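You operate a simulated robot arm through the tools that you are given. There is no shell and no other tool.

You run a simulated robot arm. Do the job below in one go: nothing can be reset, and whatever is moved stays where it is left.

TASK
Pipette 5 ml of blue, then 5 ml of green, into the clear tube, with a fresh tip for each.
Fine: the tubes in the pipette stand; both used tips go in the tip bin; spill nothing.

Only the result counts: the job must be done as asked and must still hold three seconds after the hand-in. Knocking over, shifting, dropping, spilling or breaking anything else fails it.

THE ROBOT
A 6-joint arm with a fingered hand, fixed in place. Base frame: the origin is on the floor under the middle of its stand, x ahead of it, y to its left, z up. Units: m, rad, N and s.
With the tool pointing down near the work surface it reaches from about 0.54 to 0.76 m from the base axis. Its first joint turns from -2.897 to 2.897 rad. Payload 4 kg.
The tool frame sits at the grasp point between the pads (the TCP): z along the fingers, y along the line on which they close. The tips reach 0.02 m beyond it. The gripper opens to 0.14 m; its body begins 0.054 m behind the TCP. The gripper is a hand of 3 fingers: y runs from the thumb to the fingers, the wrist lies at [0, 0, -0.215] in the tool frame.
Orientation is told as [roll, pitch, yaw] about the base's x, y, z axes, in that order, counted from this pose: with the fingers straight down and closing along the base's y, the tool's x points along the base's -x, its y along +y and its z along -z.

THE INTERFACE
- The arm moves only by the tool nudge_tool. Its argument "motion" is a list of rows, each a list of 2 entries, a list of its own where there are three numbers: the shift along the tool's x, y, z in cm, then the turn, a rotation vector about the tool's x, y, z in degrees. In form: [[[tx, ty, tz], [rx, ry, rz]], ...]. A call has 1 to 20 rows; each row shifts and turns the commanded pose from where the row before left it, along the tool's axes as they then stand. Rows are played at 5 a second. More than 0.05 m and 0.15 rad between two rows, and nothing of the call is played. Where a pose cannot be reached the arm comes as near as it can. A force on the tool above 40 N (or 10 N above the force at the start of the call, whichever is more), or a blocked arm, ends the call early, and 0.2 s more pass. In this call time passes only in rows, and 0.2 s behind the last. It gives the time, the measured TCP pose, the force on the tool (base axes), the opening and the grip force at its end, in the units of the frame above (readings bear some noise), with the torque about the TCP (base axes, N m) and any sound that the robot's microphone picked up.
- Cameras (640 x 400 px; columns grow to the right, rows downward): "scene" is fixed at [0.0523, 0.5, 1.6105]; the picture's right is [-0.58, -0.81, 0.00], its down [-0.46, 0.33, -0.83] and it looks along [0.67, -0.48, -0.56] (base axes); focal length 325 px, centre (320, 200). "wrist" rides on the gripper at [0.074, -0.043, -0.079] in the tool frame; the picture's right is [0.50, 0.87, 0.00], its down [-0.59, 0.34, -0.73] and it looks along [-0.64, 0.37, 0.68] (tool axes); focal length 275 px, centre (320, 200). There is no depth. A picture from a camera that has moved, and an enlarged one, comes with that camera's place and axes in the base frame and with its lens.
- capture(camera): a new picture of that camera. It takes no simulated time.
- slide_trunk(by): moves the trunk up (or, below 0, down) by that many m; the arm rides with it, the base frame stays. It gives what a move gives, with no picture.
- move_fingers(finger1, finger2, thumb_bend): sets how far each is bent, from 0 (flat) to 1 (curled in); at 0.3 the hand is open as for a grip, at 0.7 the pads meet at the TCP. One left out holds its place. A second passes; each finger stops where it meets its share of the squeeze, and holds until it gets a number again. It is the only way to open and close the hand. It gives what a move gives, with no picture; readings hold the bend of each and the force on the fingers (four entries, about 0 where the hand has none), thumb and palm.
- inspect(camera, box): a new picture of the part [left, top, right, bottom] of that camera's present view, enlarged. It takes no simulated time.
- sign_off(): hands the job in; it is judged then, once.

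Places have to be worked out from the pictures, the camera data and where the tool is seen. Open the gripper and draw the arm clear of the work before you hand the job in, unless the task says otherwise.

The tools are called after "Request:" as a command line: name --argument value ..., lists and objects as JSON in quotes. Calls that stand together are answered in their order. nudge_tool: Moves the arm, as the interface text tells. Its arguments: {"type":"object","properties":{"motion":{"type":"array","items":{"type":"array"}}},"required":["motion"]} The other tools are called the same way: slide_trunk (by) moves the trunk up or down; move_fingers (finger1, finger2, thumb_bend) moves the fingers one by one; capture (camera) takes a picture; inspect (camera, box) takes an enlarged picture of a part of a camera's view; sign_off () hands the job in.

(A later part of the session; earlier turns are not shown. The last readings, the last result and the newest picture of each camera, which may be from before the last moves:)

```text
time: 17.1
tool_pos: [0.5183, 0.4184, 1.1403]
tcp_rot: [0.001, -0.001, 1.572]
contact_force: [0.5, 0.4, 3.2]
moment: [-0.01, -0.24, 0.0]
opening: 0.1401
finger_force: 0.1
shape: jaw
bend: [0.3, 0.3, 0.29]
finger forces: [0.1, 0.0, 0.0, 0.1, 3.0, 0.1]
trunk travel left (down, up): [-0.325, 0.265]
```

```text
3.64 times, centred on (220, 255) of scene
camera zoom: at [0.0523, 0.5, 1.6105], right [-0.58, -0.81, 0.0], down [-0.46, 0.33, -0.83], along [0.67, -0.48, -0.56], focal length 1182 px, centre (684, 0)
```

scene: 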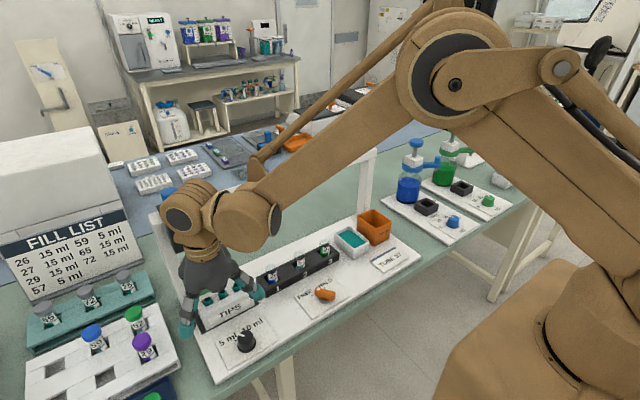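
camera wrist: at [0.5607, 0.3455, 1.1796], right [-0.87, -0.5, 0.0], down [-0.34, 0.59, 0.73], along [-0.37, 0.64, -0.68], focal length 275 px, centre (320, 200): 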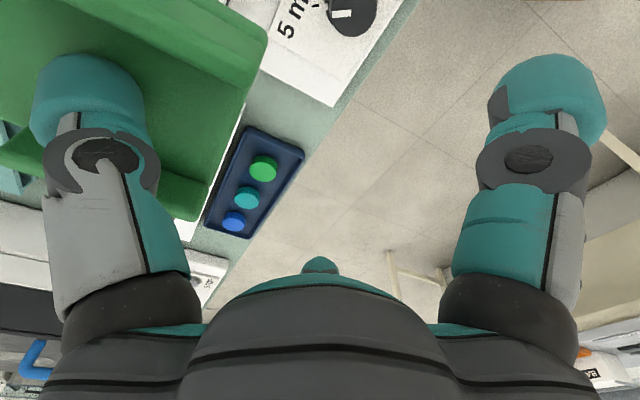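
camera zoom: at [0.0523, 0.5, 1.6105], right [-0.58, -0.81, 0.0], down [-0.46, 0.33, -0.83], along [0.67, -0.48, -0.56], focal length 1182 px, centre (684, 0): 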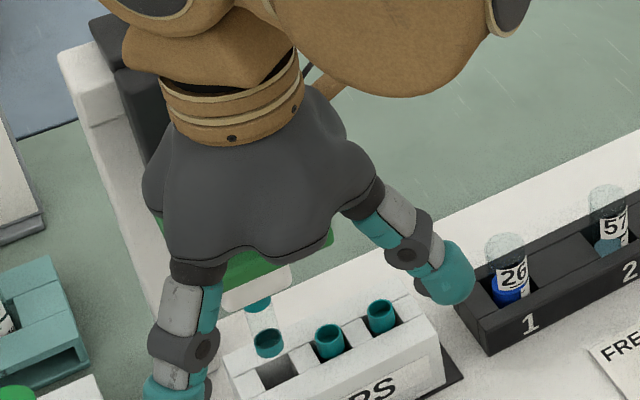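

Teal appears both under the white box and just above the slot. I'll lift the hand clear to see the head and tip properly.

Request:
nudge_tool --motion '[[[0, 0, -2], [0, 0, 0]], [[0, 0, -4], [0, 0, 0]], [[0, 2, -4], [0, 0, 0]], [[0, 4, -2], [0, 0, 0]], [[4, 2, 0], [0, 0, 0]], [[4, 2, 0], [0, 0, 0]]]'

Request:
capture --camera "scene"

Request:
inspect --camera "scene" --box '[150, 220, 270, 330]'

```text
time: 18.5
tool_pos: [0.4183, 0.337, 1.2616]
tcp_rot: [-0.002, -0.001, 1.571]
contact_force: [0.8, -1.2, 0.1]
moment: [-0.02, 0.01, -0.04]
opening: 0.1399
finger_force: 0.1
shape: jaw
bend: [0.3, 0.3, 0.3]
finger forces: [0.1, 0.0, 0.0, 0.0, 0.0, 0.1]
trunk travel left (down, up): [-0.325, 0.265]
```

```text
taken
```

scene: 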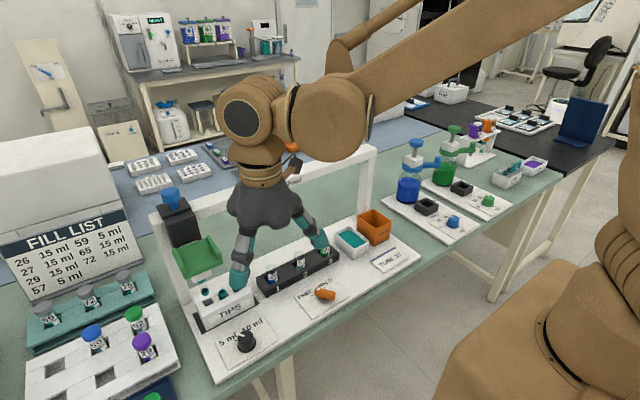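

```text
3.64 times, centred on (210, 275) of scene
camera zoom: at [0.0523, 0.5, 1.6105], right [-0.58, -0.81, 0.0], down [-0.46, 0.33, -0.83], along [0.67, -0.48, -0.56], focal length 1182 px, centre (720, -73)
```

zoom: 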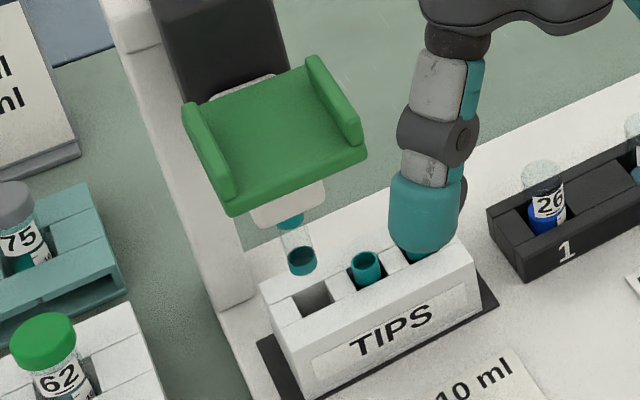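

The tip is on the nozzle (slot empty), its lower end at about z=0.98. Next I'll slide the head to tube 26 (y≈0.243) by pushing the −y flange from inside with the thumb, so I return over the tray first.

Request:
nudge_tool --motion '[[[-3, -3, 0], [0, 0, 0]], [[-3, -3, 0], [0, 0, 0]], [[-2.2, -4, 0], [0, 0, 0]], [[0, 0, 4], [0, 0, 0]], [[0, 0, 4], [0, 0, 0]], [[0, 0, 2], [0, 0, 0]], [[0, 0, 1.2], [0, 0, 0]]]'

Request:
capture --camera "wrist"

```text
time: 20.1
tool_pos: [0.5188, 0.4206, 1.1486]
tcp_rot: [0.001, 0.0, 1.571]
contact_force: [-0.7, 0.7, 3.4]
moment: [-0.03, -0.23, 0.01]
opening: 0.14
finger_force: 0.1
shape: jaw
bend: [0.3, 0.3, 0.3]
finger forces: [0.0, 0.0, 0.0, 0.0, 3.0, 0.0]
trunk travel left (down, up): [-0.325, 0.265]
```

```text
taken
camera wrist: at [0.561, 0.3471, 1.2273], right [-0.87, -0.5, 0.0], down [-0.34, 0.59, 0.73], along [-0.37, 0.64, -0.68], focal length 275 px, centre (320, 200)
```

wrist: 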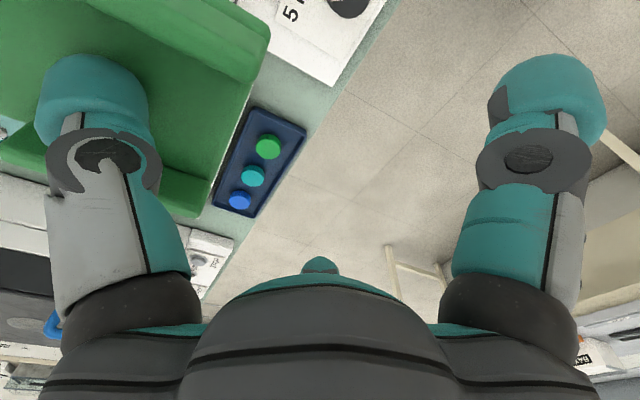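

Contact actually begins near TCP z≈1.149. I'll lift 3 mm and push gently in −y to test how the carriage slides.

Request:
nudge_tool --motion '[[[0, 0, -0.4], [0, 0, 0]], [[1, 0, 0], [0, 0, 0]], [[1, 0, 0], [0, 0, 0]], [[1, 0, 0], [0, 0, 0]]]'

Request:
capture --camera "wrist"

Request:
capture --camera "scene"

```text
time: 21.1
tool_pos: [0.5179, 0.3928, 1.1536]
tcp_rot: [0.0, -0.002, 1.573]
contact_force: [0.0, 4.2, -1.1]
moment: [0.03, 0.02, 0.27]
opening: 0.1399
finger_force: 0.0
shape: jaw
bend: [0.3, 0.3, 0.3]
finger forces: [0.0, 0.0, 0.0, 0.0, 3.6, 0.0]
trunk travel left (down, up): [-0.325, 0.265]
```

```text
taken
camera wrist: at [0.5605, 0.3188, 1.232], right [-0.87, -0.5, 0.0], down [-0.34, 0.59, 0.73], along [-0.37, 0.64, -0.68], focal length 275 px, centre (320, 200)
```

wrist: 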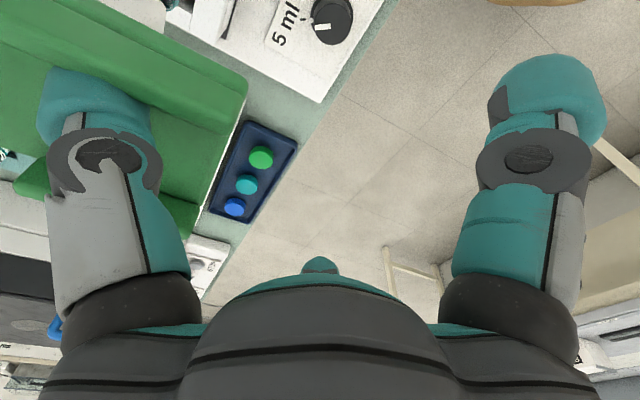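

```text
taken
```

scene: 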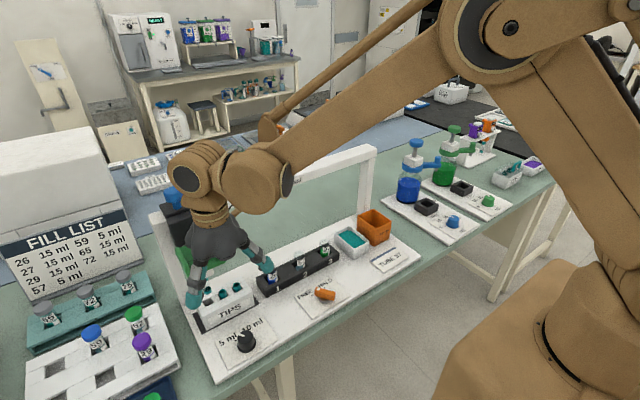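

The carriage slides with about 4 N against the −y flange. I'll continue toward tube 26 and stop a bit short to measure.

Request:
nudge_tool --motion '[[[1.5, 0, 0], [0, 0, 0]], [[1.5, 0, 0], [0, 0, 0]], [[1.5, 0, 0], [0, 0, 0]], [[1.5, 0, 0], [0, 0, 0]], [[1.5, 0, 0], [0, 0, 0]], [[1.5, 0, 0], [0, 0, 0]], [[1.5, 0, 0], [0, 0, 0]], [[1.5, 0, 0], [0, 0, 0]], [[1.0, 0, 0], [0, 0, 0]]]'

Request:
capture --camera "scene"

Request:
inspect --camera "scene" --box '[190, 200, 330, 310]'

Request:
capture --camera "wrist"

```text
time: 23.1
tool_pos: [0.5183, 0.2605, 1.1524]
tcp_rot: [0.001, 0.0, 1.57]
contact_force: [-0.5, 0.3, 0.7]
moment: [-0.02, -0.02, 0.01]
opening: 0.1399
finger_force: 0.0
shape: jaw
bend: [0.3, 0.3, 0.3]
finger forces: [0.1, 0.0, 0.0, 0.1, 0.1, 0.0]
trunk travel left (down, up): [-0.325, 0.265]
```

```text
taken
```

scene: 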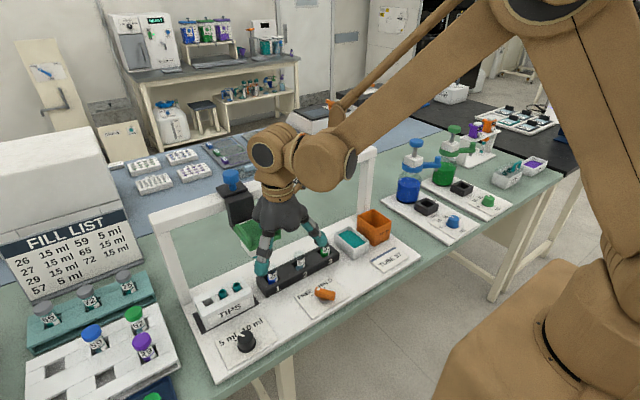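

```text
3.64 times, centred on (260, 255) of scene
camera zoom: at [0.0523, 0.5, 1.6105], right [-0.58, -0.81, 0.0], down [-0.46, 0.33, -0.83], along [0.67, -0.48, -0.56], focal length 1182 px, centre (538, 0)
```

zoom: 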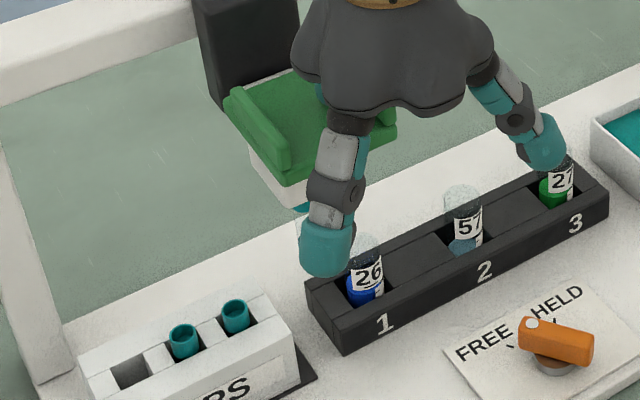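

```text
taken
camera wrist: at [0.5605, 0.1886, 1.2319], right [-0.87, -0.5, 0.0], down [-0.34, 0.59, 0.73], along [-0.37, 0.64, -0.68], focal length 275 px, centre (320, 200)
```

wrist: 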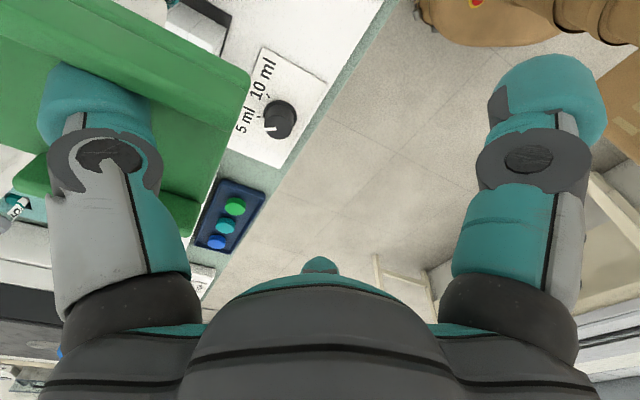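

From the plate corner, the head is at y≈0.277, about 0.016 ahead of the thumb centre. I'll advance a further 3.2 cm in smaller steps toward tube 26.

Request:
nudge_tool --motion '[[[1.0, 0, 0], [0, 0, 0]], [[1.0, 0, 0], [0, 0, 0]], [[0.6, 0, 0], [0, 0, 0]], [[0.4, 0, 0], [0, 0, 0]]]'

Request:
inspect --camera "scene" --box '[210, 210, 330, 310]'

Request:
inspect --camera "wrist" --box '[0, 0, 330, 220]'

```text
time: 24.1
tool_pos: [0.5183, 0.2305, 1.1531]
tcp_rot: [0.001, 0.0, 1.571]
contact_force: [-0.5, 0.2, -0.3]
moment: [-0.02, 0.03, -0.02]
opening: 0.14
finger_force: 0.1
shape: jaw
bend: [0.3, 0.3, 0.3]
finger forces: [0.0, 0.1, 0.0, 0.0, 0.0, 0.0]
trunk travel left (down, up): [-0.325, 0.265]
```

```text
4.00 times, centred on (270, 260) of scene
camera zoom: at [0.0523, 0.5, 1.6105], right [-0.58, -0.81, 0.0], down [-0.46, 0.33, -0.83], along [0.67, -0.48, -0.56], focal length 1300 px, centre (520, -40)
```

zoom: 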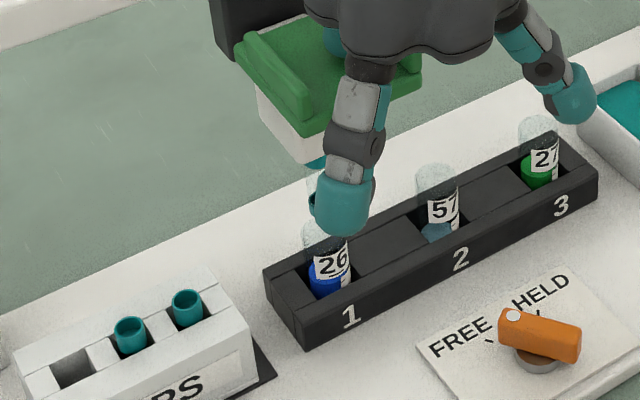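

```text
1.82 times, centred on (165, 110) of wrist
camera zoom: at [0.5603, 0.1575, 1.2325], right [-0.87, -0.5, 0.0], down [-0.34, 0.59, 0.73], along [-0.37, 0.64, -0.68], focal length 500 px, centre (602, 364)
```

zoom: 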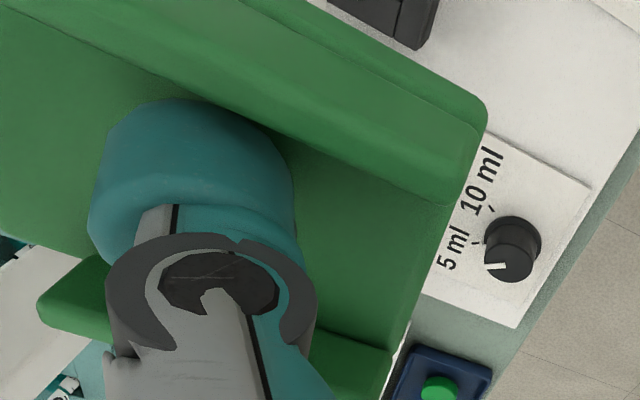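

The knob again projects to the 5 ml mark. I'll leave the head here and fetch a close view of the lever: raise, back off and turn the yaw to about 33° so the grip will straddle the lever bar.

Request:
nudge_tool --motion '[[[0, 0, -4], [0, 0, 0]], [[0, 0, -4], [0, 0, 0]], [[1, 3, -2], [0, 0, 8.1]], [[1, 2, 0], [0, 0, 8.1]], [[1, 1, 0], [0, 0, 8.1]], [[1, 0, 0], [0, 0, 8.1]], [[1, 0, 0], [0, 0, 8.1]], [[1, 0, 0], [0, 0, 8.1]], [[1, 0, 0], [0, 0, 8.1]]]'

Request:
capture --camera "wrist"

Request:
capture --camera "scene"

Request:
inspect --camera "scene" --box '[210, 190, 330, 310]'

```text
time: 26.1
tool_pos: [0.4289, 0.1747, 1.2538]
tcp_rot: [0.0, 0.001, 0.579]
contact_force: [-0.8, -0.3, 0.5]
moment: [-0.02, 0.01, 0.0]
opening: 0.1399
finger_force: 0.1
shape: jaw
bend: [0.3, 0.3, 0.3]
finger forces: [0.0, 0.0, 0.0, 0.0, 0.0, 0.1]
trunk travel left (down, up): [-0.325, 0.265]
```

```text
taken
camera wrist: at [0.3913, 0.0995, 1.3319], right [-0.89, 0.45, 0.0], down [0.31, 0.61, 0.73], along [0.33, 0.66, -0.68], focal length 275 px, centre (320, 200)
```

wrist: 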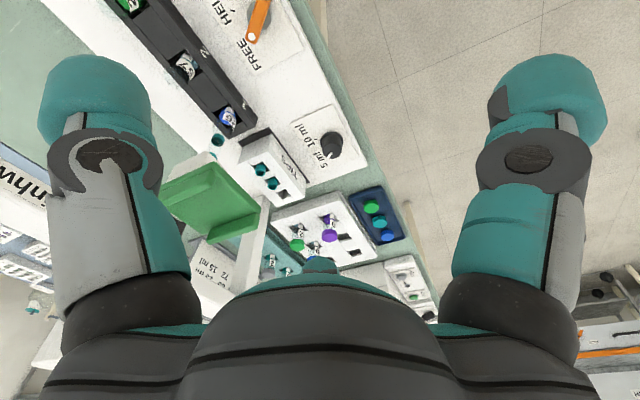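

```text
taken
```

scene: 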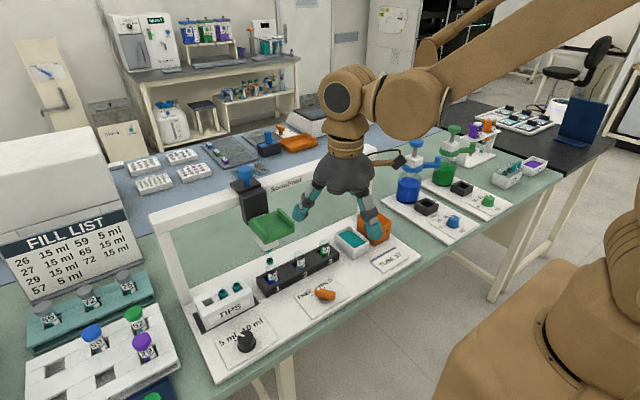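

```text
3.33 times, centred on (270, 250) of scene
camera zoom: at [0.0523, 0.5, 1.6105], right [-0.58, -0.81, 0.0], down [-0.46, 0.33, -0.83], along [0.67, -0.48, -0.56], focal length 1084 px, centre (487, 33)
```

zoom: 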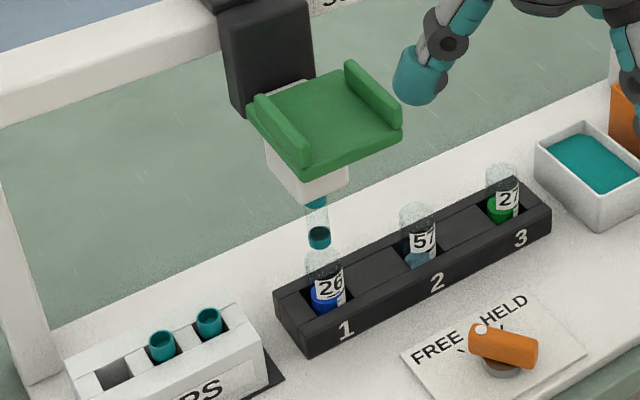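

The hand is clear of the head now. I'll zoom tightly on the tip and tube 26 to judge alignment.

Request:
inspect --camera "scene" --box '[245, 240, 305, 290]'

Request:
inspect --camera "wrist" --box '[170, 60, 290, 240]'

Request:
inspect --camera "wrist" --box '[200, 0, 320, 70]'

```text
8.00 times, centred on (275, 265) of scene
camera zoom: at [0.0523, 0.5, 1.6105], right [-0.58, -0.81, 0.0], down [-0.46, 0.33, -0.83], along [0.67, -0.48, -0.56], focal length 2600 px, centre (680, -320)
```

zoom: 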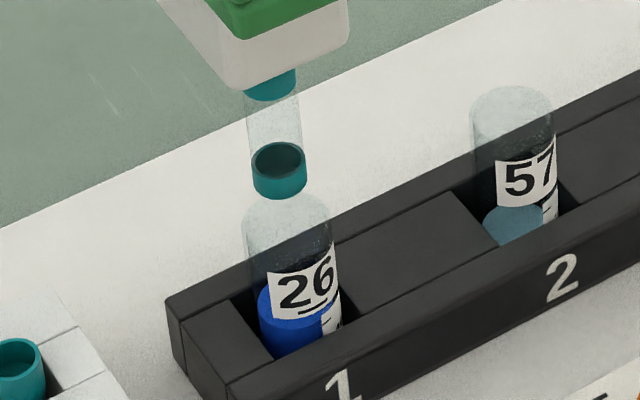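

```text
2.22 times, centred on (230, 150) of wrist
camera zoom: at [0.3913, 0.0995, 1.3319], right [-0.89, 0.45, 0.0], down [0.31, 0.61, 0.73], along [0.33, 0.66, -0.68], focal length 612 px, centre (520, 311)
```

zoom: 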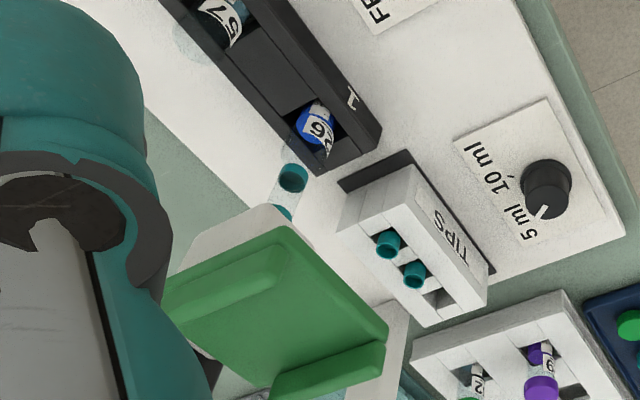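

```text
5.33 times, centred on (260, 35) of wrist
camera zoom: at [0.3913, 0.0995, 1.3319], right [-0.89, 0.45, 0.0], down [0.31, 0.61, 0.73], along [0.33, 0.66, -0.68], focal length 1468 px, centre (640, 1080)
```

zoom: 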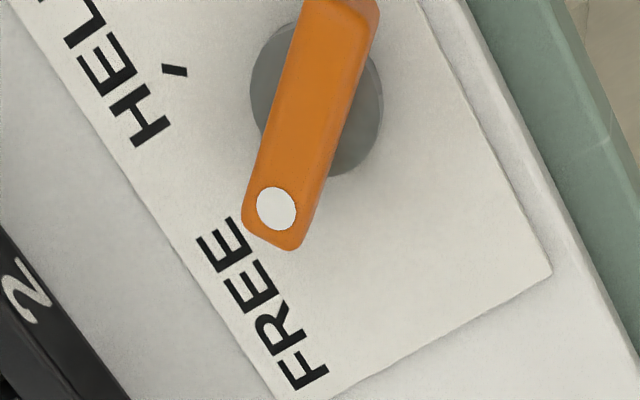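

Tip and tube 26 axes agree within about 1–2 mm. Now I'll go above the lever (pivot ≈(0.503, 0.159), bar about 1.6 cm wide, dot at FREE) and descend to z≈1.05 to test reach and see it close.

Request:
nudge_tool --motion '[[[-1.07, -1.07, 4], [0, 0, 0]], [[-1.07, -1.07, 4], [0, 0, 0]], [[-1.07, -1.07, 4], [0, 0, 0]], [[-1.07, -1.07, 4], [0, 0, 0]], [[-1.07, -1.07, 4], [0, 0, 0]]]'

Request:
capture --camera "wrist"

Request:
capture --camera "scene"

```text
time: 27.3
tool_pos: [0.5057, 0.1625, 1.0512]
tcp_rot: [0.0, 0.0, 0.582]
contact_force: [0.7, 0.3, -0.2]
moment: [-0.03, 0.03, 0.01]
opening: 0.14
finger_force: 0.0
shape: jaw
bend: [0.3, 0.3, 0.3]
finger forces: [0.0, 0.1, 0.0, 0.0, 0.0, 0.0]
trunk travel left (down, up): [-0.325, 0.265]
```

```text
taken
camera wrist: at [0.4673, 0.0869, 1.1315], right [-0.89, 0.45, 0.0], down [0.31, 0.61, 0.73], along [0.33, 0.66, -0.68], focal length 275 px, centre (320, 200)
```

wrist: 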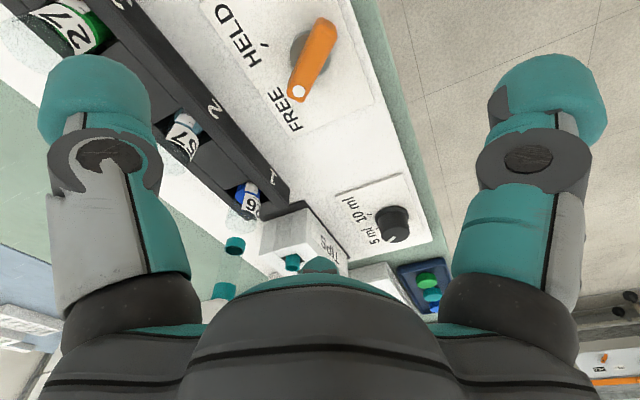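

```text
taken
```

scene: 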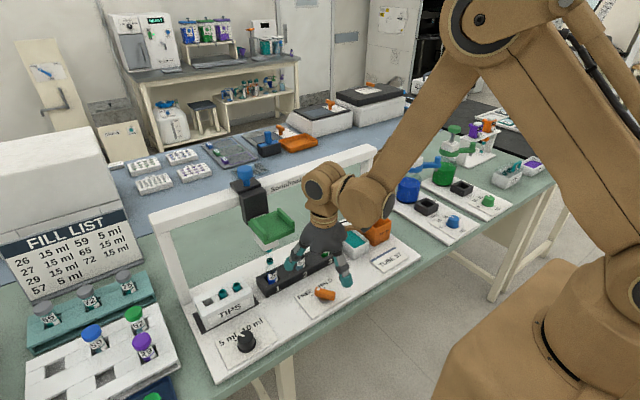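

I'll enlarge the lever in this closer view to locate its bar precisely.

Request:
inspect --camera "wrist" --box '[220, 0, 380, 130]'

Request:
inspect --camera "scene" --box '[250, 230, 370, 320]'

```text
3.08 times, centred on (300, 65) of wrist
camera zoom: at [0.4673, 0.0869, 1.1315], right [-0.89, 0.45, 0.0], down [0.31, 0.61, 0.73], along [0.33, 0.66, -0.68], focal length 847 px, centre (382, 615)
```

zoom: 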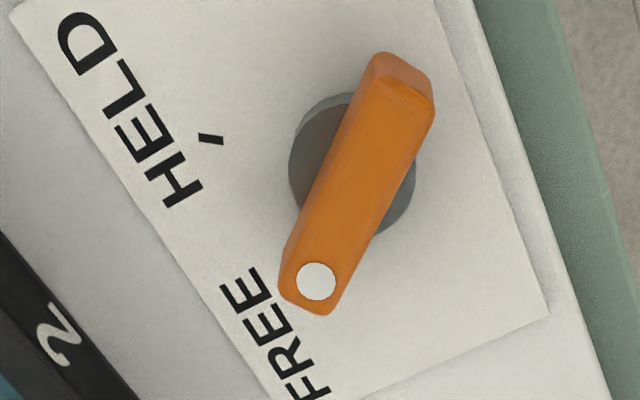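

```text
4.44 times, centred on (310, 275) of scene
camera zoom: at [0.0523, 0.5, 1.6105], right [-0.58, -0.81, 0.0], down [-0.46, 0.33, -0.83], along [0.67, -0.48, -0.56], focal length 1445 px, centre (364, -133)
```

zoom: 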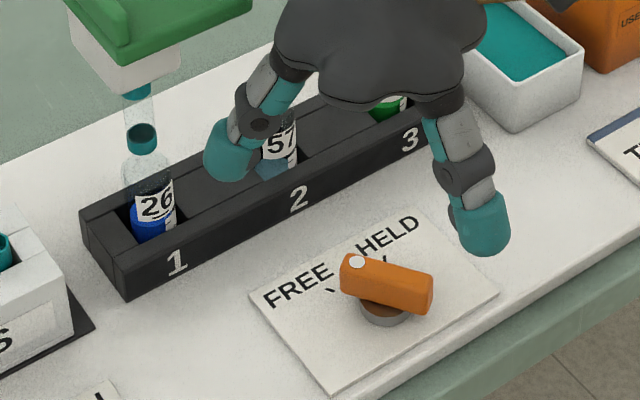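

Matching both cameras gives the lever bar centre at about (0.508, 0.154), top z≈0.926, card z≈0.899. I'll centre over it and descend with the fingers open to straddle the bar.

Request:
nudge_tool --motion '[[[0.28, -0.84, 2], [0, 0, 0]], [[0, 0, 3], [0, 0, 0]], [[0, 0, 3], [0, 0, 0]], [[0, 0, 2.5], [0, 0, 0]], [[0, 0, 1.2], [0, 0, 0]]]'

Request:
capture --camera "wrist"

Request:
capture --camera "scene"

```text
time: 28.5
tool_pos: [0.5124, 0.1541, 0.9386]
tcp_rot: [0.001, 0.004, 0.581]
contact_force: [-0.2, 0.1, 0.6]
moment: [0.0, 0.0, 0.01]
opening: 0.1404
finger_force: 0.1
shape: jaw
bend: [0.3, 0.3, 0.3]
finger forces: [0.1, 0.1, 0.0, 0.1, 0.0, 0.0]
out of reach, approached as far as the arm can: row 5
trunk travel left (down, up): [-0.325, 0.265]
```

```text
taken
camera wrist: at [0.4734, 0.0776, 1.0178], right [-0.89, 0.45, 0.0], down [0.31, 0.61, 0.73], along [0.33, 0.66, -0.68], focal length 275 px, centre (320, 200)
```

wrist: 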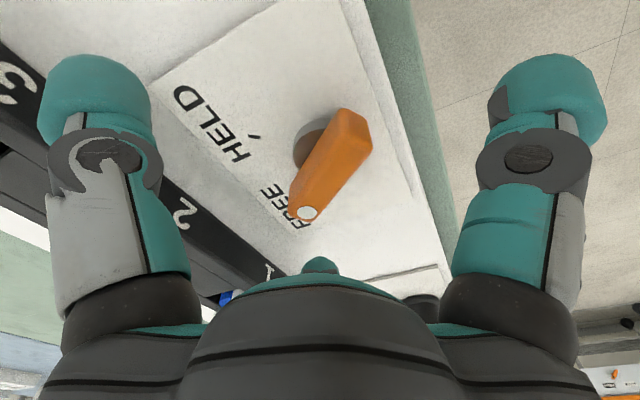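

```text
taken
```

scene: 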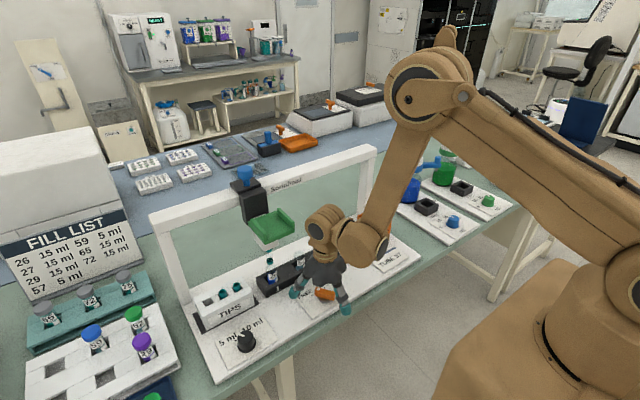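

The arm's reach limit stopped it at (0.512, 0.154, 0.939), about 4 mm from the bar's centre. I'll lower the trunk 1.2 cm so the fingertips come level with the bar.

Request:
slide_trunk --by -0.012

Request:
capture --camera "wrist"

```text
time: 29.1
tool_pos: [0.5119, 0.1532, 0.9271]
tcp_rot: [0.0, 0.004, 0.582]
contact_force: [0.4, -0.5, 0.3]
moment: [0.03, -0.03, 0.03]
opening: 0.1403
finger_force: 0.2
shape: jaw
bend: [0.3, 0.3, 0.3]
finger forces: [0.0, 0.1, 0.1, 0.0, 0.1, 0.0]
trunk travel left (down, up): [-0.313, 0.277]
```

```text
taken
camera wrist: at [0.473, 0.0775, 1.0063], right [-0.89, 0.45, 0.0], down [0.31, 0.61, 0.73], along [0.33, 0.66, -0.68], focal length 275 px, centre (320, 200)
```

wrist: 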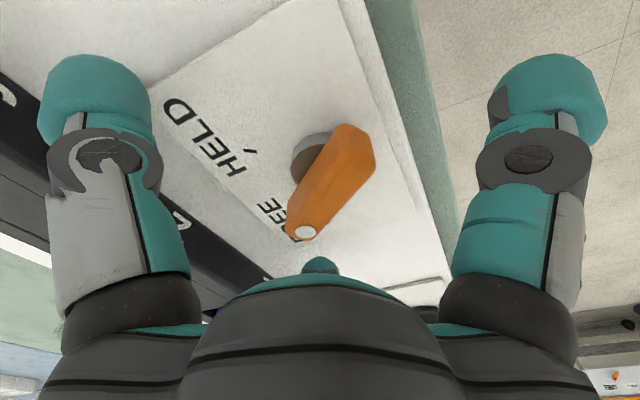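

The bar lies between the fingers, close to the TCP. I'll close the hand on it.

Request:
move_fingers --finger1 0.7 --finger2 0.7 --thumb_bend 0.7

Request:
capture --camera "wrist"

Request:
inspect --camera "scene" --box '[260, 240, 380, 330]'

```text
time: 30.1
tool_pos: [0.5125, 0.1543, 0.9268]
tcp_rot: [0.0, 0.003, 0.58]
contact_force: [-1.8, 8.3, 2.3]
moment: [-0.1, -0.07, -0.12]
opening: 0.032
finger_force: 17.1
shape: fingers
bend: [0.58, 0.57, 0.64]
finger forces: [12.1, 10.6, 0.0, 0.1, 11.6, 0.1]
trunk travel left (down, up): [-0.313, 0.277]
```

```text
taken
camera wrist: at [0.4729, 0.0786, 1.0064], right [-0.89, 0.45, 0.0], down [0.31, 0.61, 0.73], along [0.33, 0.66, -0.68], focal length 275 px, centre (320, 200)
```

wrist: 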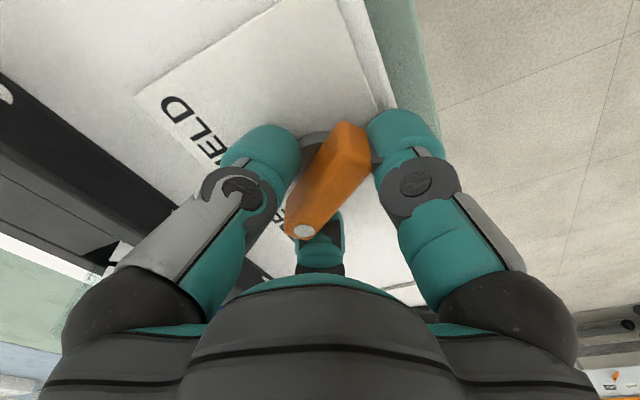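

```text
4.44 times, centred on (320, 285) of scene
camera zoom: at [0.0523, 0.5, 1.6105], right [-0.58, -0.81, 0.0], down [-0.46, 0.33, -0.83], along [0.67, -0.48, -0.56], focal length 1445 px, centre (320, -178)
```

zoom: 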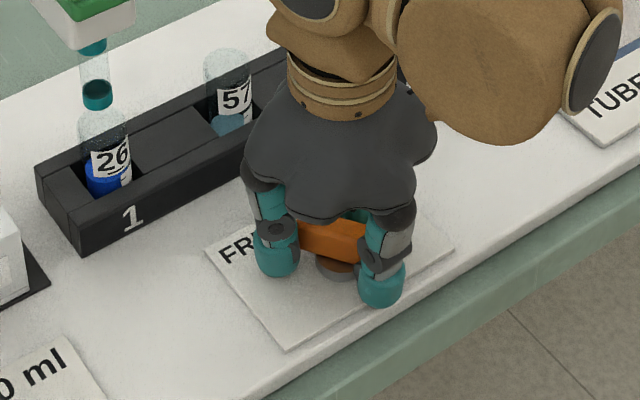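

All three fingers hold the bar with about 11 N each. I'll twist toward HELD (clockwise seen from above) in 8° steps, halfway first.

Request:
nudge_tool --motion '[[[0, 0, 0], [0, 0, 8]], [[0, 0, 0], [0, 0, 8]], [[0, 0, 0], [0, 0, 8]], [[0, 0, 0], [0, 0, 8]]]'

Request:
capture --camera "wrist"

```text
time: 31.1
tool_pos: [0.5119, 0.1528, 0.927]
tcp_rot: [-0.003, 0.003, 0.021]
contact_force: [-2.4, 5.4, 3.4]
moment: [-0.15, 0.03, 0.01]
opening: 0.032
finger_force: 16.2
shape: fingers
bend: [0.58, 0.57, 0.65]
finger forces: [9.1, 10.7, 0.0, 0.0, 12.4, 0.1]
trunk travel left (down, up): [-0.313, 0.277]
```

```text
taken
camera wrist: at [0.4381, 0.1102, 1.0064], right [-0.52, 0.86, 0.0], down [0.58, 0.35, 0.73], along [0.63, 0.38, -0.68], focal length 275 px, centre (320, 200)
```

wrist: 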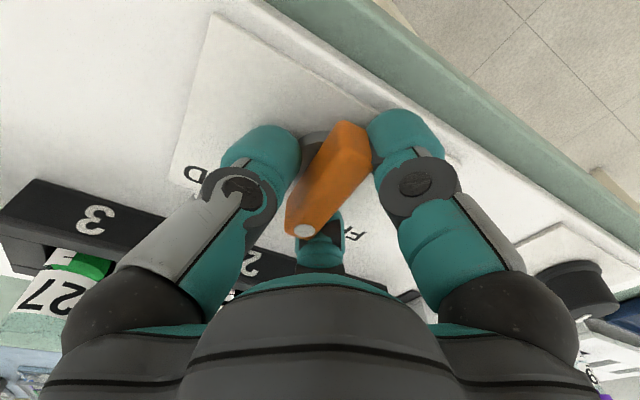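

The bar is turning with the hand (yaw now about 0). I'll continue the twist to the HELD mark, about −33°.

Request:
nudge_tool --motion '[[[0, 0, 0], [0, 0, 8]], [[0, 0, 0], [0, 0, 8]], [[0, 0, 0], [0, 0, 8]], [[0, 0, 0], [0, 0, 8]]]'

Request:
capture --camera "wrist"

```text
time: 32.1
tool_pos: [0.5117, 0.1529, 0.926]
tcp_rot: [-0.002, 0.003, -0.539]
contact_force: [-4.0, -0.1, 1.0]
moment: [-0.19, 0.24, -0.04]
opening: 0.031
finger_force: 15.4
shape: fingers
bend: [0.58, 0.57, 0.64]
finger forces: [7.3, 8.5, 0.0, 0.0, 14.5, 0.0]
trunk travel left (down, up): [-0.313, 0.277]
```

```text
taken
camera wrist: at [0.426, 0.1552, 1.0066], right [0.01, 1.0, 0.0], down [0.68, -0.01, 0.73], along [0.73, -0.01, -0.68], focal length 275 px, centre (320, 200)
```

wrist: 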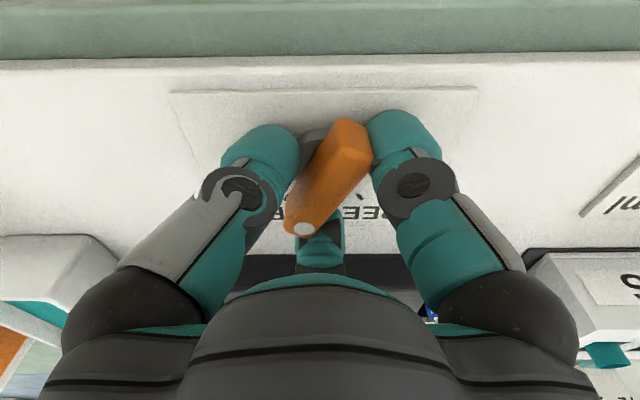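

Yaw is −31°, with no sign of a stop in the torque. I'll add 3° more, then open and inspect where the dot points.

Request:
nudge_tool --motion '[[[0, 0, 0], [0, 0, 3]]]'

Request:
move_fingers --finger1 0.3 --finger2 0.3 --thumb_bend 0.3

Request:
capture --camera "wrist"

```text
time: 32.5
tool_pos: [0.5128, 0.1525, 0.9272]
tcp_rot: [-0.002, 0.002, -0.591]
contact_force: [-3.5, -1.5, 1.2]
moment: [-0.19, 0.3, -0.05]
opening: 0.0308
finger_force: 15.3
shape: fingers
bend: [0.58, 0.57, 0.64]
finger forces: [6.9, 7.8, 0.0, 0.0, 15.5, 0.0]
trunk travel left (down, up): [-0.313, 0.277]
```

```text
time: 33.5
tool_pos: [0.5122, 0.1539, 0.9263]
tcp_rot: [-0.001, 0.001, -0.589]
contact_force: [0.2, 0.0, 0.2]
moment: [-0.02, -0.01, -0.02]
opening: 0.1242
finger_force: 0.1
shape: fingers
bend: [0.3, 0.3, 0.3]
finger forces: [0.0, 0.1, 0.0, 0.0, 0.0, 0.0]
trunk travel left (down, up): [-0.313, 0.277]
```

```text
taken
camera wrist: at [0.4267, 0.1598, 1.0064], right [0.06, 1.0, 0.0], down [0.68, -0.04, 0.73], along [0.73, -0.05, -0.68], focal length 275 px, centre (320, 200)
```

wrist: 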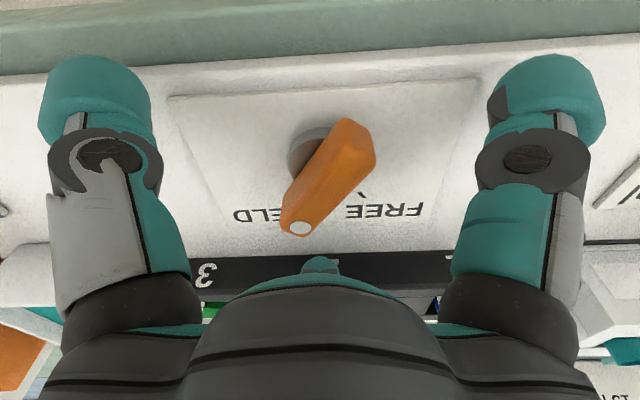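

The lever now covers the H of HELD. I'll raise straight up and inspect the lever and the head.

Request:
nudge_tool --motion '[[[0, 0, -4], [0, 0, 0]], [[0, 0, -4], [0, 0, 0]], [[0, 0, -4], [0, 0, 0]], [[0, 0, -4], [0, 0, 0]], [[0, 0, -4], [0, 0, 0]], [[3, 0, -3], [0, 0, 0]]]'

Request:
inspect --camera "scene" --box '[230, 220, 390, 330]'

Request:
inspect --camera "wrist" --box '[200, 0, 440, 150]'

Request:
capture --camera "wrist"

```text
time: 34.9
tool_pos: [0.4829, 0.1712, 1.1573]
tcp_rot: [0.0, 0.0, -0.588]
contact_force: [-0.5, 0.4, 0.0]
moment: [-0.04, -0.03, -0.02]
opening: 0.1242
finger_force: 0.1
shape: fingers
bend: [0.3, 0.3, 0.3]
finger forces: [0.0, 0.0, 0.1, 0.1, 0.0, 0.1]
trunk travel left (down, up): [-0.313, 0.277]
```

```text
3.64 times, centred on (310, 275) of scene
camera zoom: at [0.0523, 0.5, 1.6105], right [-0.58, -0.81, 0.0], down [-0.46, 0.33, -0.83], along [0.67, -0.48, -0.56], focal length 1182 px, centre (356, -73)
```

zoom: 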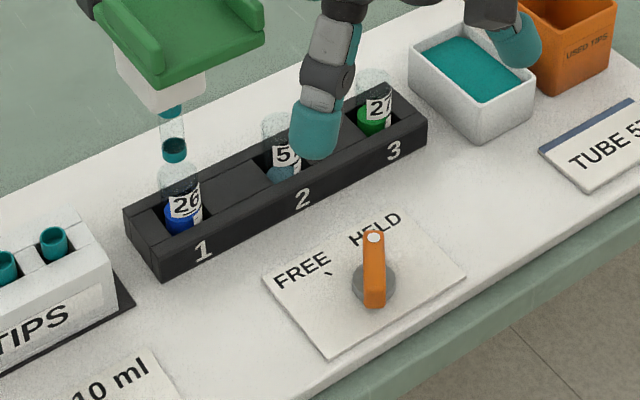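

```text
2.67 times, centred on (320, 75) of wrist
camera zoom: at [0.3975, 0.1773, 1.2379], right [0.06, 1.0, 0.0], down [0.68, -0.04, 0.73], along [0.73, -0.05, -0.68], focal length 734 px, centre (320, 533)
```

zoom: 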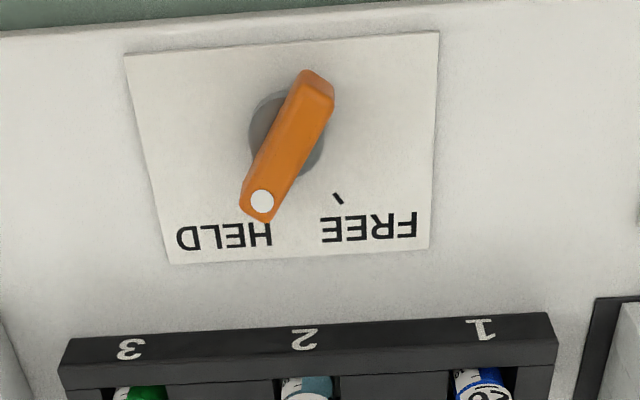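

```text
taken
camera wrist: at [0.3975, 0.1773, 1.2379], right [0.06, 1.0, 0.0], down [0.68, -0.04, 0.73], along [0.73, -0.05, -0.68], focal length 275 px, centre (320, 200)
```

wrist: 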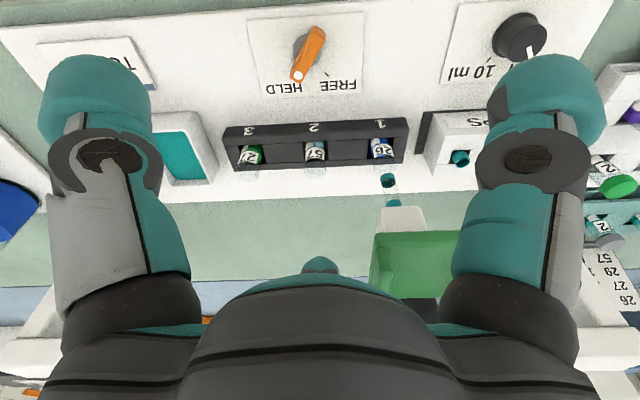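

The lever reads HELD and the head is unchanged over tube 26. At yaw −30° another finger points straight ahead (+x) and the camera faces the head, so I'll use that finger as the pusher and move it above the tray at y≈0.245.

Request:
nudge_tool --motion '[[[0, 0, -4.5], [0, 0, -1.8]], [[0, 0, -1], [0, 0, -1.8]], [[0.17, 2.04, 0], [0, 0, 0]], [[0.17, 2.04, 0], [0, 0, 0]], [[0.17, 2.04, 0], [0, 0, 0]], [[0.17, 2.04, 0], [0, 0, 0]]]'

Request:
capture --camera "wrist"

Request:
inspect --camera "scene" --box '[210, 160, 350, 300]'

```text
time: 36.3
tool_pos: [0.5214, 0.2451, 1.2118]
tcp_rot: [-0.004, 0.0, -0.525]
contact_force: [0.1, 0.0, 0.0]
moment: [-0.05, 0.0, -0.04]
opening: 0.1239
finger_force: 0.0
shape: fingers
bend: [0.3, 0.3, 0.3]
finger forces: [0.0, 0.1, 0.0, 0.0, 0.0, 0.1]
trunk travel left (down, up): [-0.313, 0.277]
```

```text
taken
camera wrist: at [0.4359, 0.2462, 1.2913], right [0.0, 1.0, 0.0], down [0.68, 0.0, 0.73], along [0.73, 0.0, -0.68], focal length 275 px, centre (320, 200)
```

wrist: 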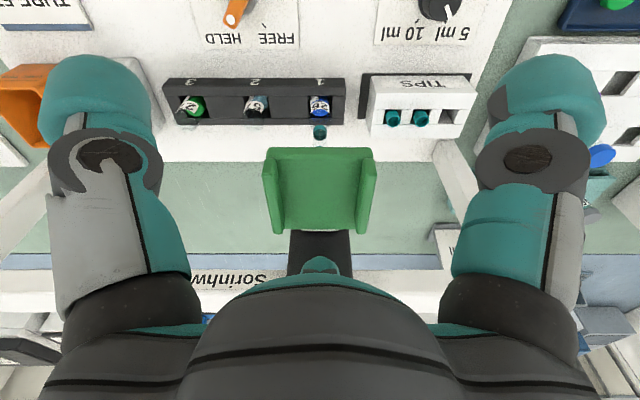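

```text
2.86 times, centred on (280, 230) of scene
camera zoom: at [0.0523, 0.5, 1.6105], right [-0.58, -0.81, 0.0], down [-0.46, 0.33, -0.83], along [0.67, -0.48, -0.56], focal length 929 px, centre (434, 114)
```

zoom: 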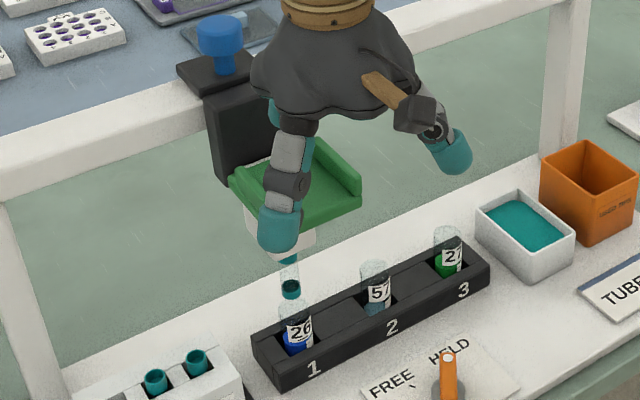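

This front view is excellent: column 320 is y≈0.246, and the tray, tip and tube 26 all line up on it. I'll zoom to measure the other stations in this same view.

Request:
inspect --camera "wrist" --box '[150, 60, 490, 240]'

Request:
inspect --camera "wrist" --box '[280, 80, 360, 150]'

```text
1.88 times, centred on (320, 150) of wrist
camera zoom: at [0.4359, 0.2462, 1.2913], right [0.0, 1.0, 0.0], down [0.68, 0.0, 0.73], along [0.73, 0.0, -0.68], focal length 518 px, centre (320, 294)
```

zoom: 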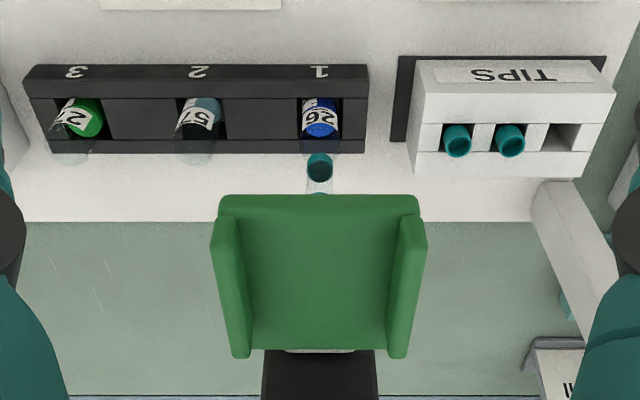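

```text
5.71 times, centred on (320, 115) of wrist
camera zoom: at [0.4359, 0.2462, 1.2913], right [0.0, 1.0, 0.0], down [0.68, 0.0, 0.73], along [0.73, 0.0, -0.68], focal length 1573 px, centre (320, 686)
```

zoom: 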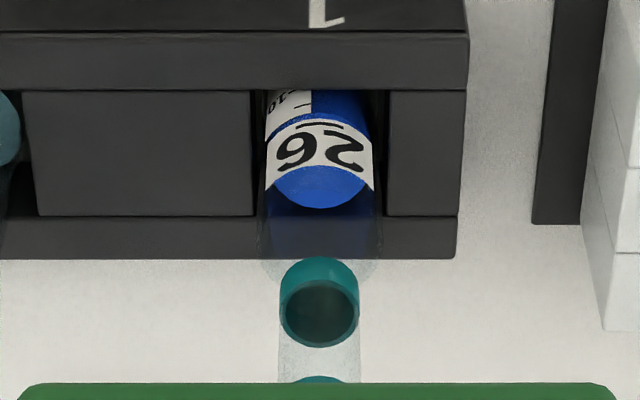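

Tip and tube 26 are concentric in this view. I'll lower the front finger into the tray and push about 1 cm with the lever at HELD to see how it behaves.

Request:
nudge_tool --motion '[[[0, 0, 3], [0, 0, 0]], [[0, 0, 2.2], [0, 0, 0]], [[0, 0, 0.5], [0, 0, 0]], [[0, 0, 0.5], [0, 0, 0]]]'

Request:
capture --camera "wrist"

```text
time: 37.3
tool_pos: [0.5219, 0.2451, 1.1496]
tcp_rot: [-0.002, 0.002, -0.525]
contact_force: [-0.6, -0.5, 2.8]
moment: [-0.01, -0.18, 0.0]
opening: 0.1241
finger_force: 1.4
shape: fingers
bend: [0.3, 0.3, 0.3]
finger forces: [0.0, 2.6, 0.1, 0.0, 0.1, 0.1]
trunk travel left (down, up): [-0.313, 0.277]
```

```text
taken
camera wrist: at [0.4355, 0.2447, 1.2294], right [0.0, 1.0, 0.0], down [0.68, 0.0, 0.73], along [0.73, 0.0, -0.68], focal length 275 px, centre (320, 200)
```

wrist: 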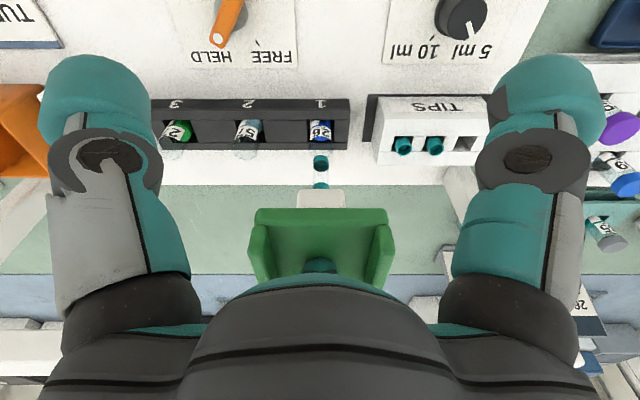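

Finger 2 is touching the plate (2.6 N). I'll push 1.5 cm further down, then back off to see if HELD keeps the head there.

Request:
nudge_tool --motion '[[[0, 0, 0.5], [0, 0, 0]], [[0, 0, 0.5], [0, 0, 0]], [[0, 0, 0.5], [0, 0, 0]]]'

Request:
capture --camera "wrist"

Request:
nudge_tool --motion '[[[0, 0, -1], [0, 0, 0]], [[0, 0, -1], [0, 0, 0]]]'

Request:
capture --camera "wrist"

```text
time: 38.1
tool_pos: [0.5214, 0.2439, 1.1341]
tcp_rot: [-0.003, 0.001, -0.523]
contact_force: [-1.7, 0.5, 3.7]
moment: [-0.01, -0.24, 0.04]
opening: 0.1245
finger_force: 1.4
shape: fingers
bend: [0.3, 0.3, 0.3]
finger forces: [0.0, 3.4, 0.1, 0.1, 0.0, 0.1]
trunk travel left (down, up): [-0.313, 0.277]
```

```text
taken
camera wrist: at [0.4359, 0.2446, 1.2139], right [0.0, 1.0, 0.0], down [0.68, 0.0, 0.73], along [0.73, 0.0, -0.68], focal length 275 px, centre (320, 200)
```

wrist: 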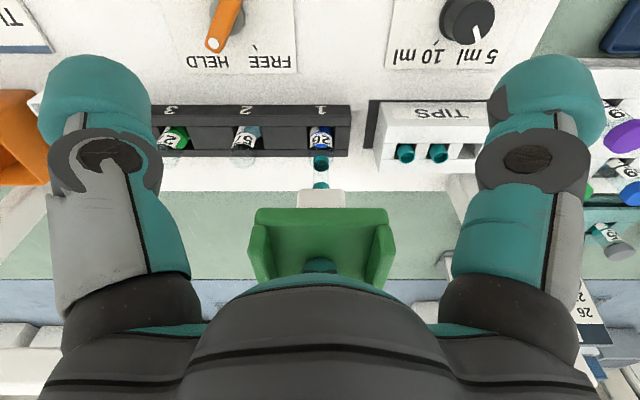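

```text
time: 38.7
tool_pos: [0.5224, 0.2425, 1.1541]
tcp_rot: [-0.003, 0.002, -0.526]
contact_force: [0.2, 0.3, -0.1]
moment: [-0.04, 0.02, -0.01]
opening: 0.124
finger_force: 0.0
shape: fingers
bend: [0.3, 0.3, 0.3]
finger forces: [0.1, 0.0, 0.1, 0.1, 0.0, 0.0]
trunk travel left (down, up): [-0.313, 0.277]
```

```text
taken
camera wrist: at [0.4361, 0.2435, 1.2339], right [0.0, 1.0, 0.0], down [0.68, 0.0, 0.73], along [0.73, 0.0, -0.68], focal length 275 px, centre (320, 200)
```

wrist: 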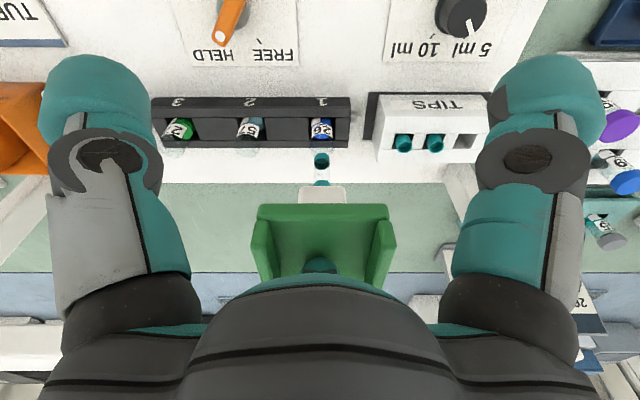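

The head rose again with the finger, so at this depth HELD doesn't hold it; perhaps it catches deeper. The tip is aligned with tube 26, so I'll push down about 5 cm and watch the force.

Request:
nudge_tool --motion '[[[0, 0, 1], [0, 0, 0]], [[0, 0, 1], [0, 0, 0]], [[0, 0, 1], [0, 0, 0]], [[0, 0, 1], [0, 0, 0]], [[0, 0, 1], [0, 0, 0]]]'

Request:
capture --camera "wrist"

Request:
inspect --camera "scene" --box '[230, 180, 350, 300]'

```text
time: 39.9
tool_pos: [0.5219, 0.2434, 1.105]
tcp_rot: [-0.001, 0.002, -0.526]
contact_force: [-1.5, -1.8, 4.5]
moment: [-0.04, -0.38, -0.17]
opening: 0.1241
finger_force: 2.6
shape: fingers
bend: [0.3, 0.29, 0.3]
finger forces: [0.0, 4.6, 0.0, 0.1, 0.0, 0.0]
trunk travel left (down, up): [-0.313, 0.277]
```

```text
taken
camera wrist: at [0.4356, 0.2449, 1.1841], right [0.0, 1.0, 0.0], down [0.68, 0.0, 0.73], along [0.73, 0.0, -0.68], focal length 275 px, centre (320, 200)
```

wrist: 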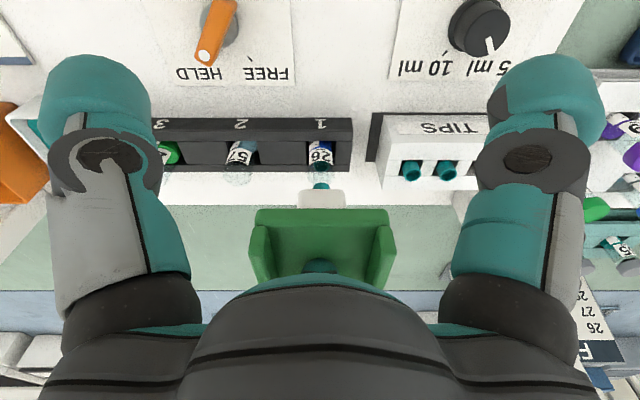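

```text
3.33 times, centred on (290, 240) of scene
camera zoom: at [0.0523, 0.5, 1.6105], right [-0.58, -0.81, 0.0], down [-0.46, 0.33, -0.83], along [0.67, -0.48, -0.56], focal length 1084 px, centre (420, 67)
```

zoom: 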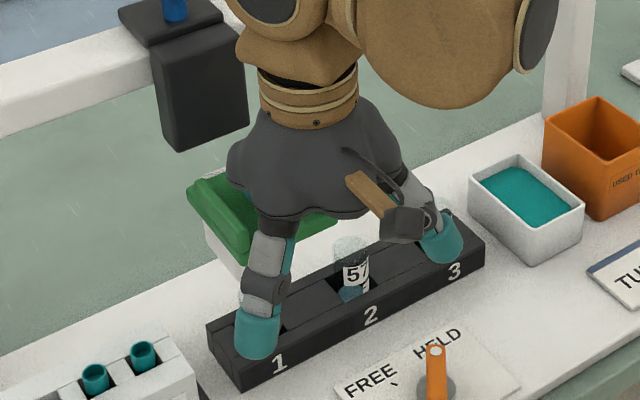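

The tip has entered tube 26 cleanly; the black carriage and blue plunger stay up on the rail while only the white head moves. Now I'll raise the finger 3 cm to see whether the head holds.

Request:
nudge_tool --motion '[[[0, 0, -1], [0, 0, 0]], [[0, 0, -1], [0, 0, 0]], [[0, 0, -1], [0, 0, 0]]]'

Request:
capture --camera "wrist"

```text
time: 40.7
tool_pos: [0.5199, 0.2449, 1.1349]
tcp_rot: [-0.002, 0.002, -0.524]
contact_force: [-1.1, -3.1, 3.8]
moment: [-0.04, -0.25, -0.18]
opening: 0.1238
finger_force: 2.7
shape: fingers
bend: [0.3, 0.29, 0.3]
finger forces: [0.0, 3.4, 0.0, 0.0, 0.0, 0.0]
trunk travel left (down, up): [-0.313, 0.277]
```

```text
taken
camera wrist: at [0.4349, 0.2453, 1.2151], right [0.0, 1.0, 0.0], down [0.68, 0.0, 0.73], along [0.73, 0.0, -0.68], focal length 275 px, centre (320, 200)
```

wrist: 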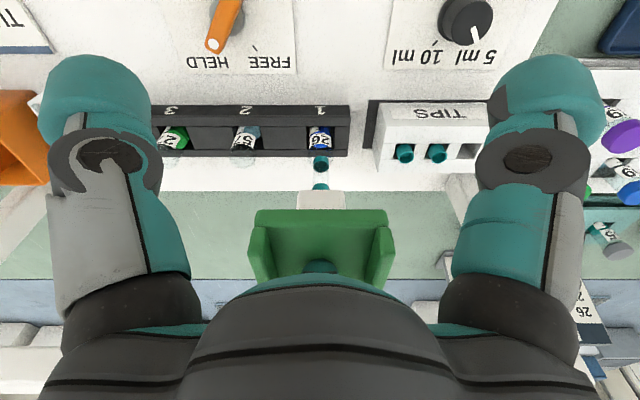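

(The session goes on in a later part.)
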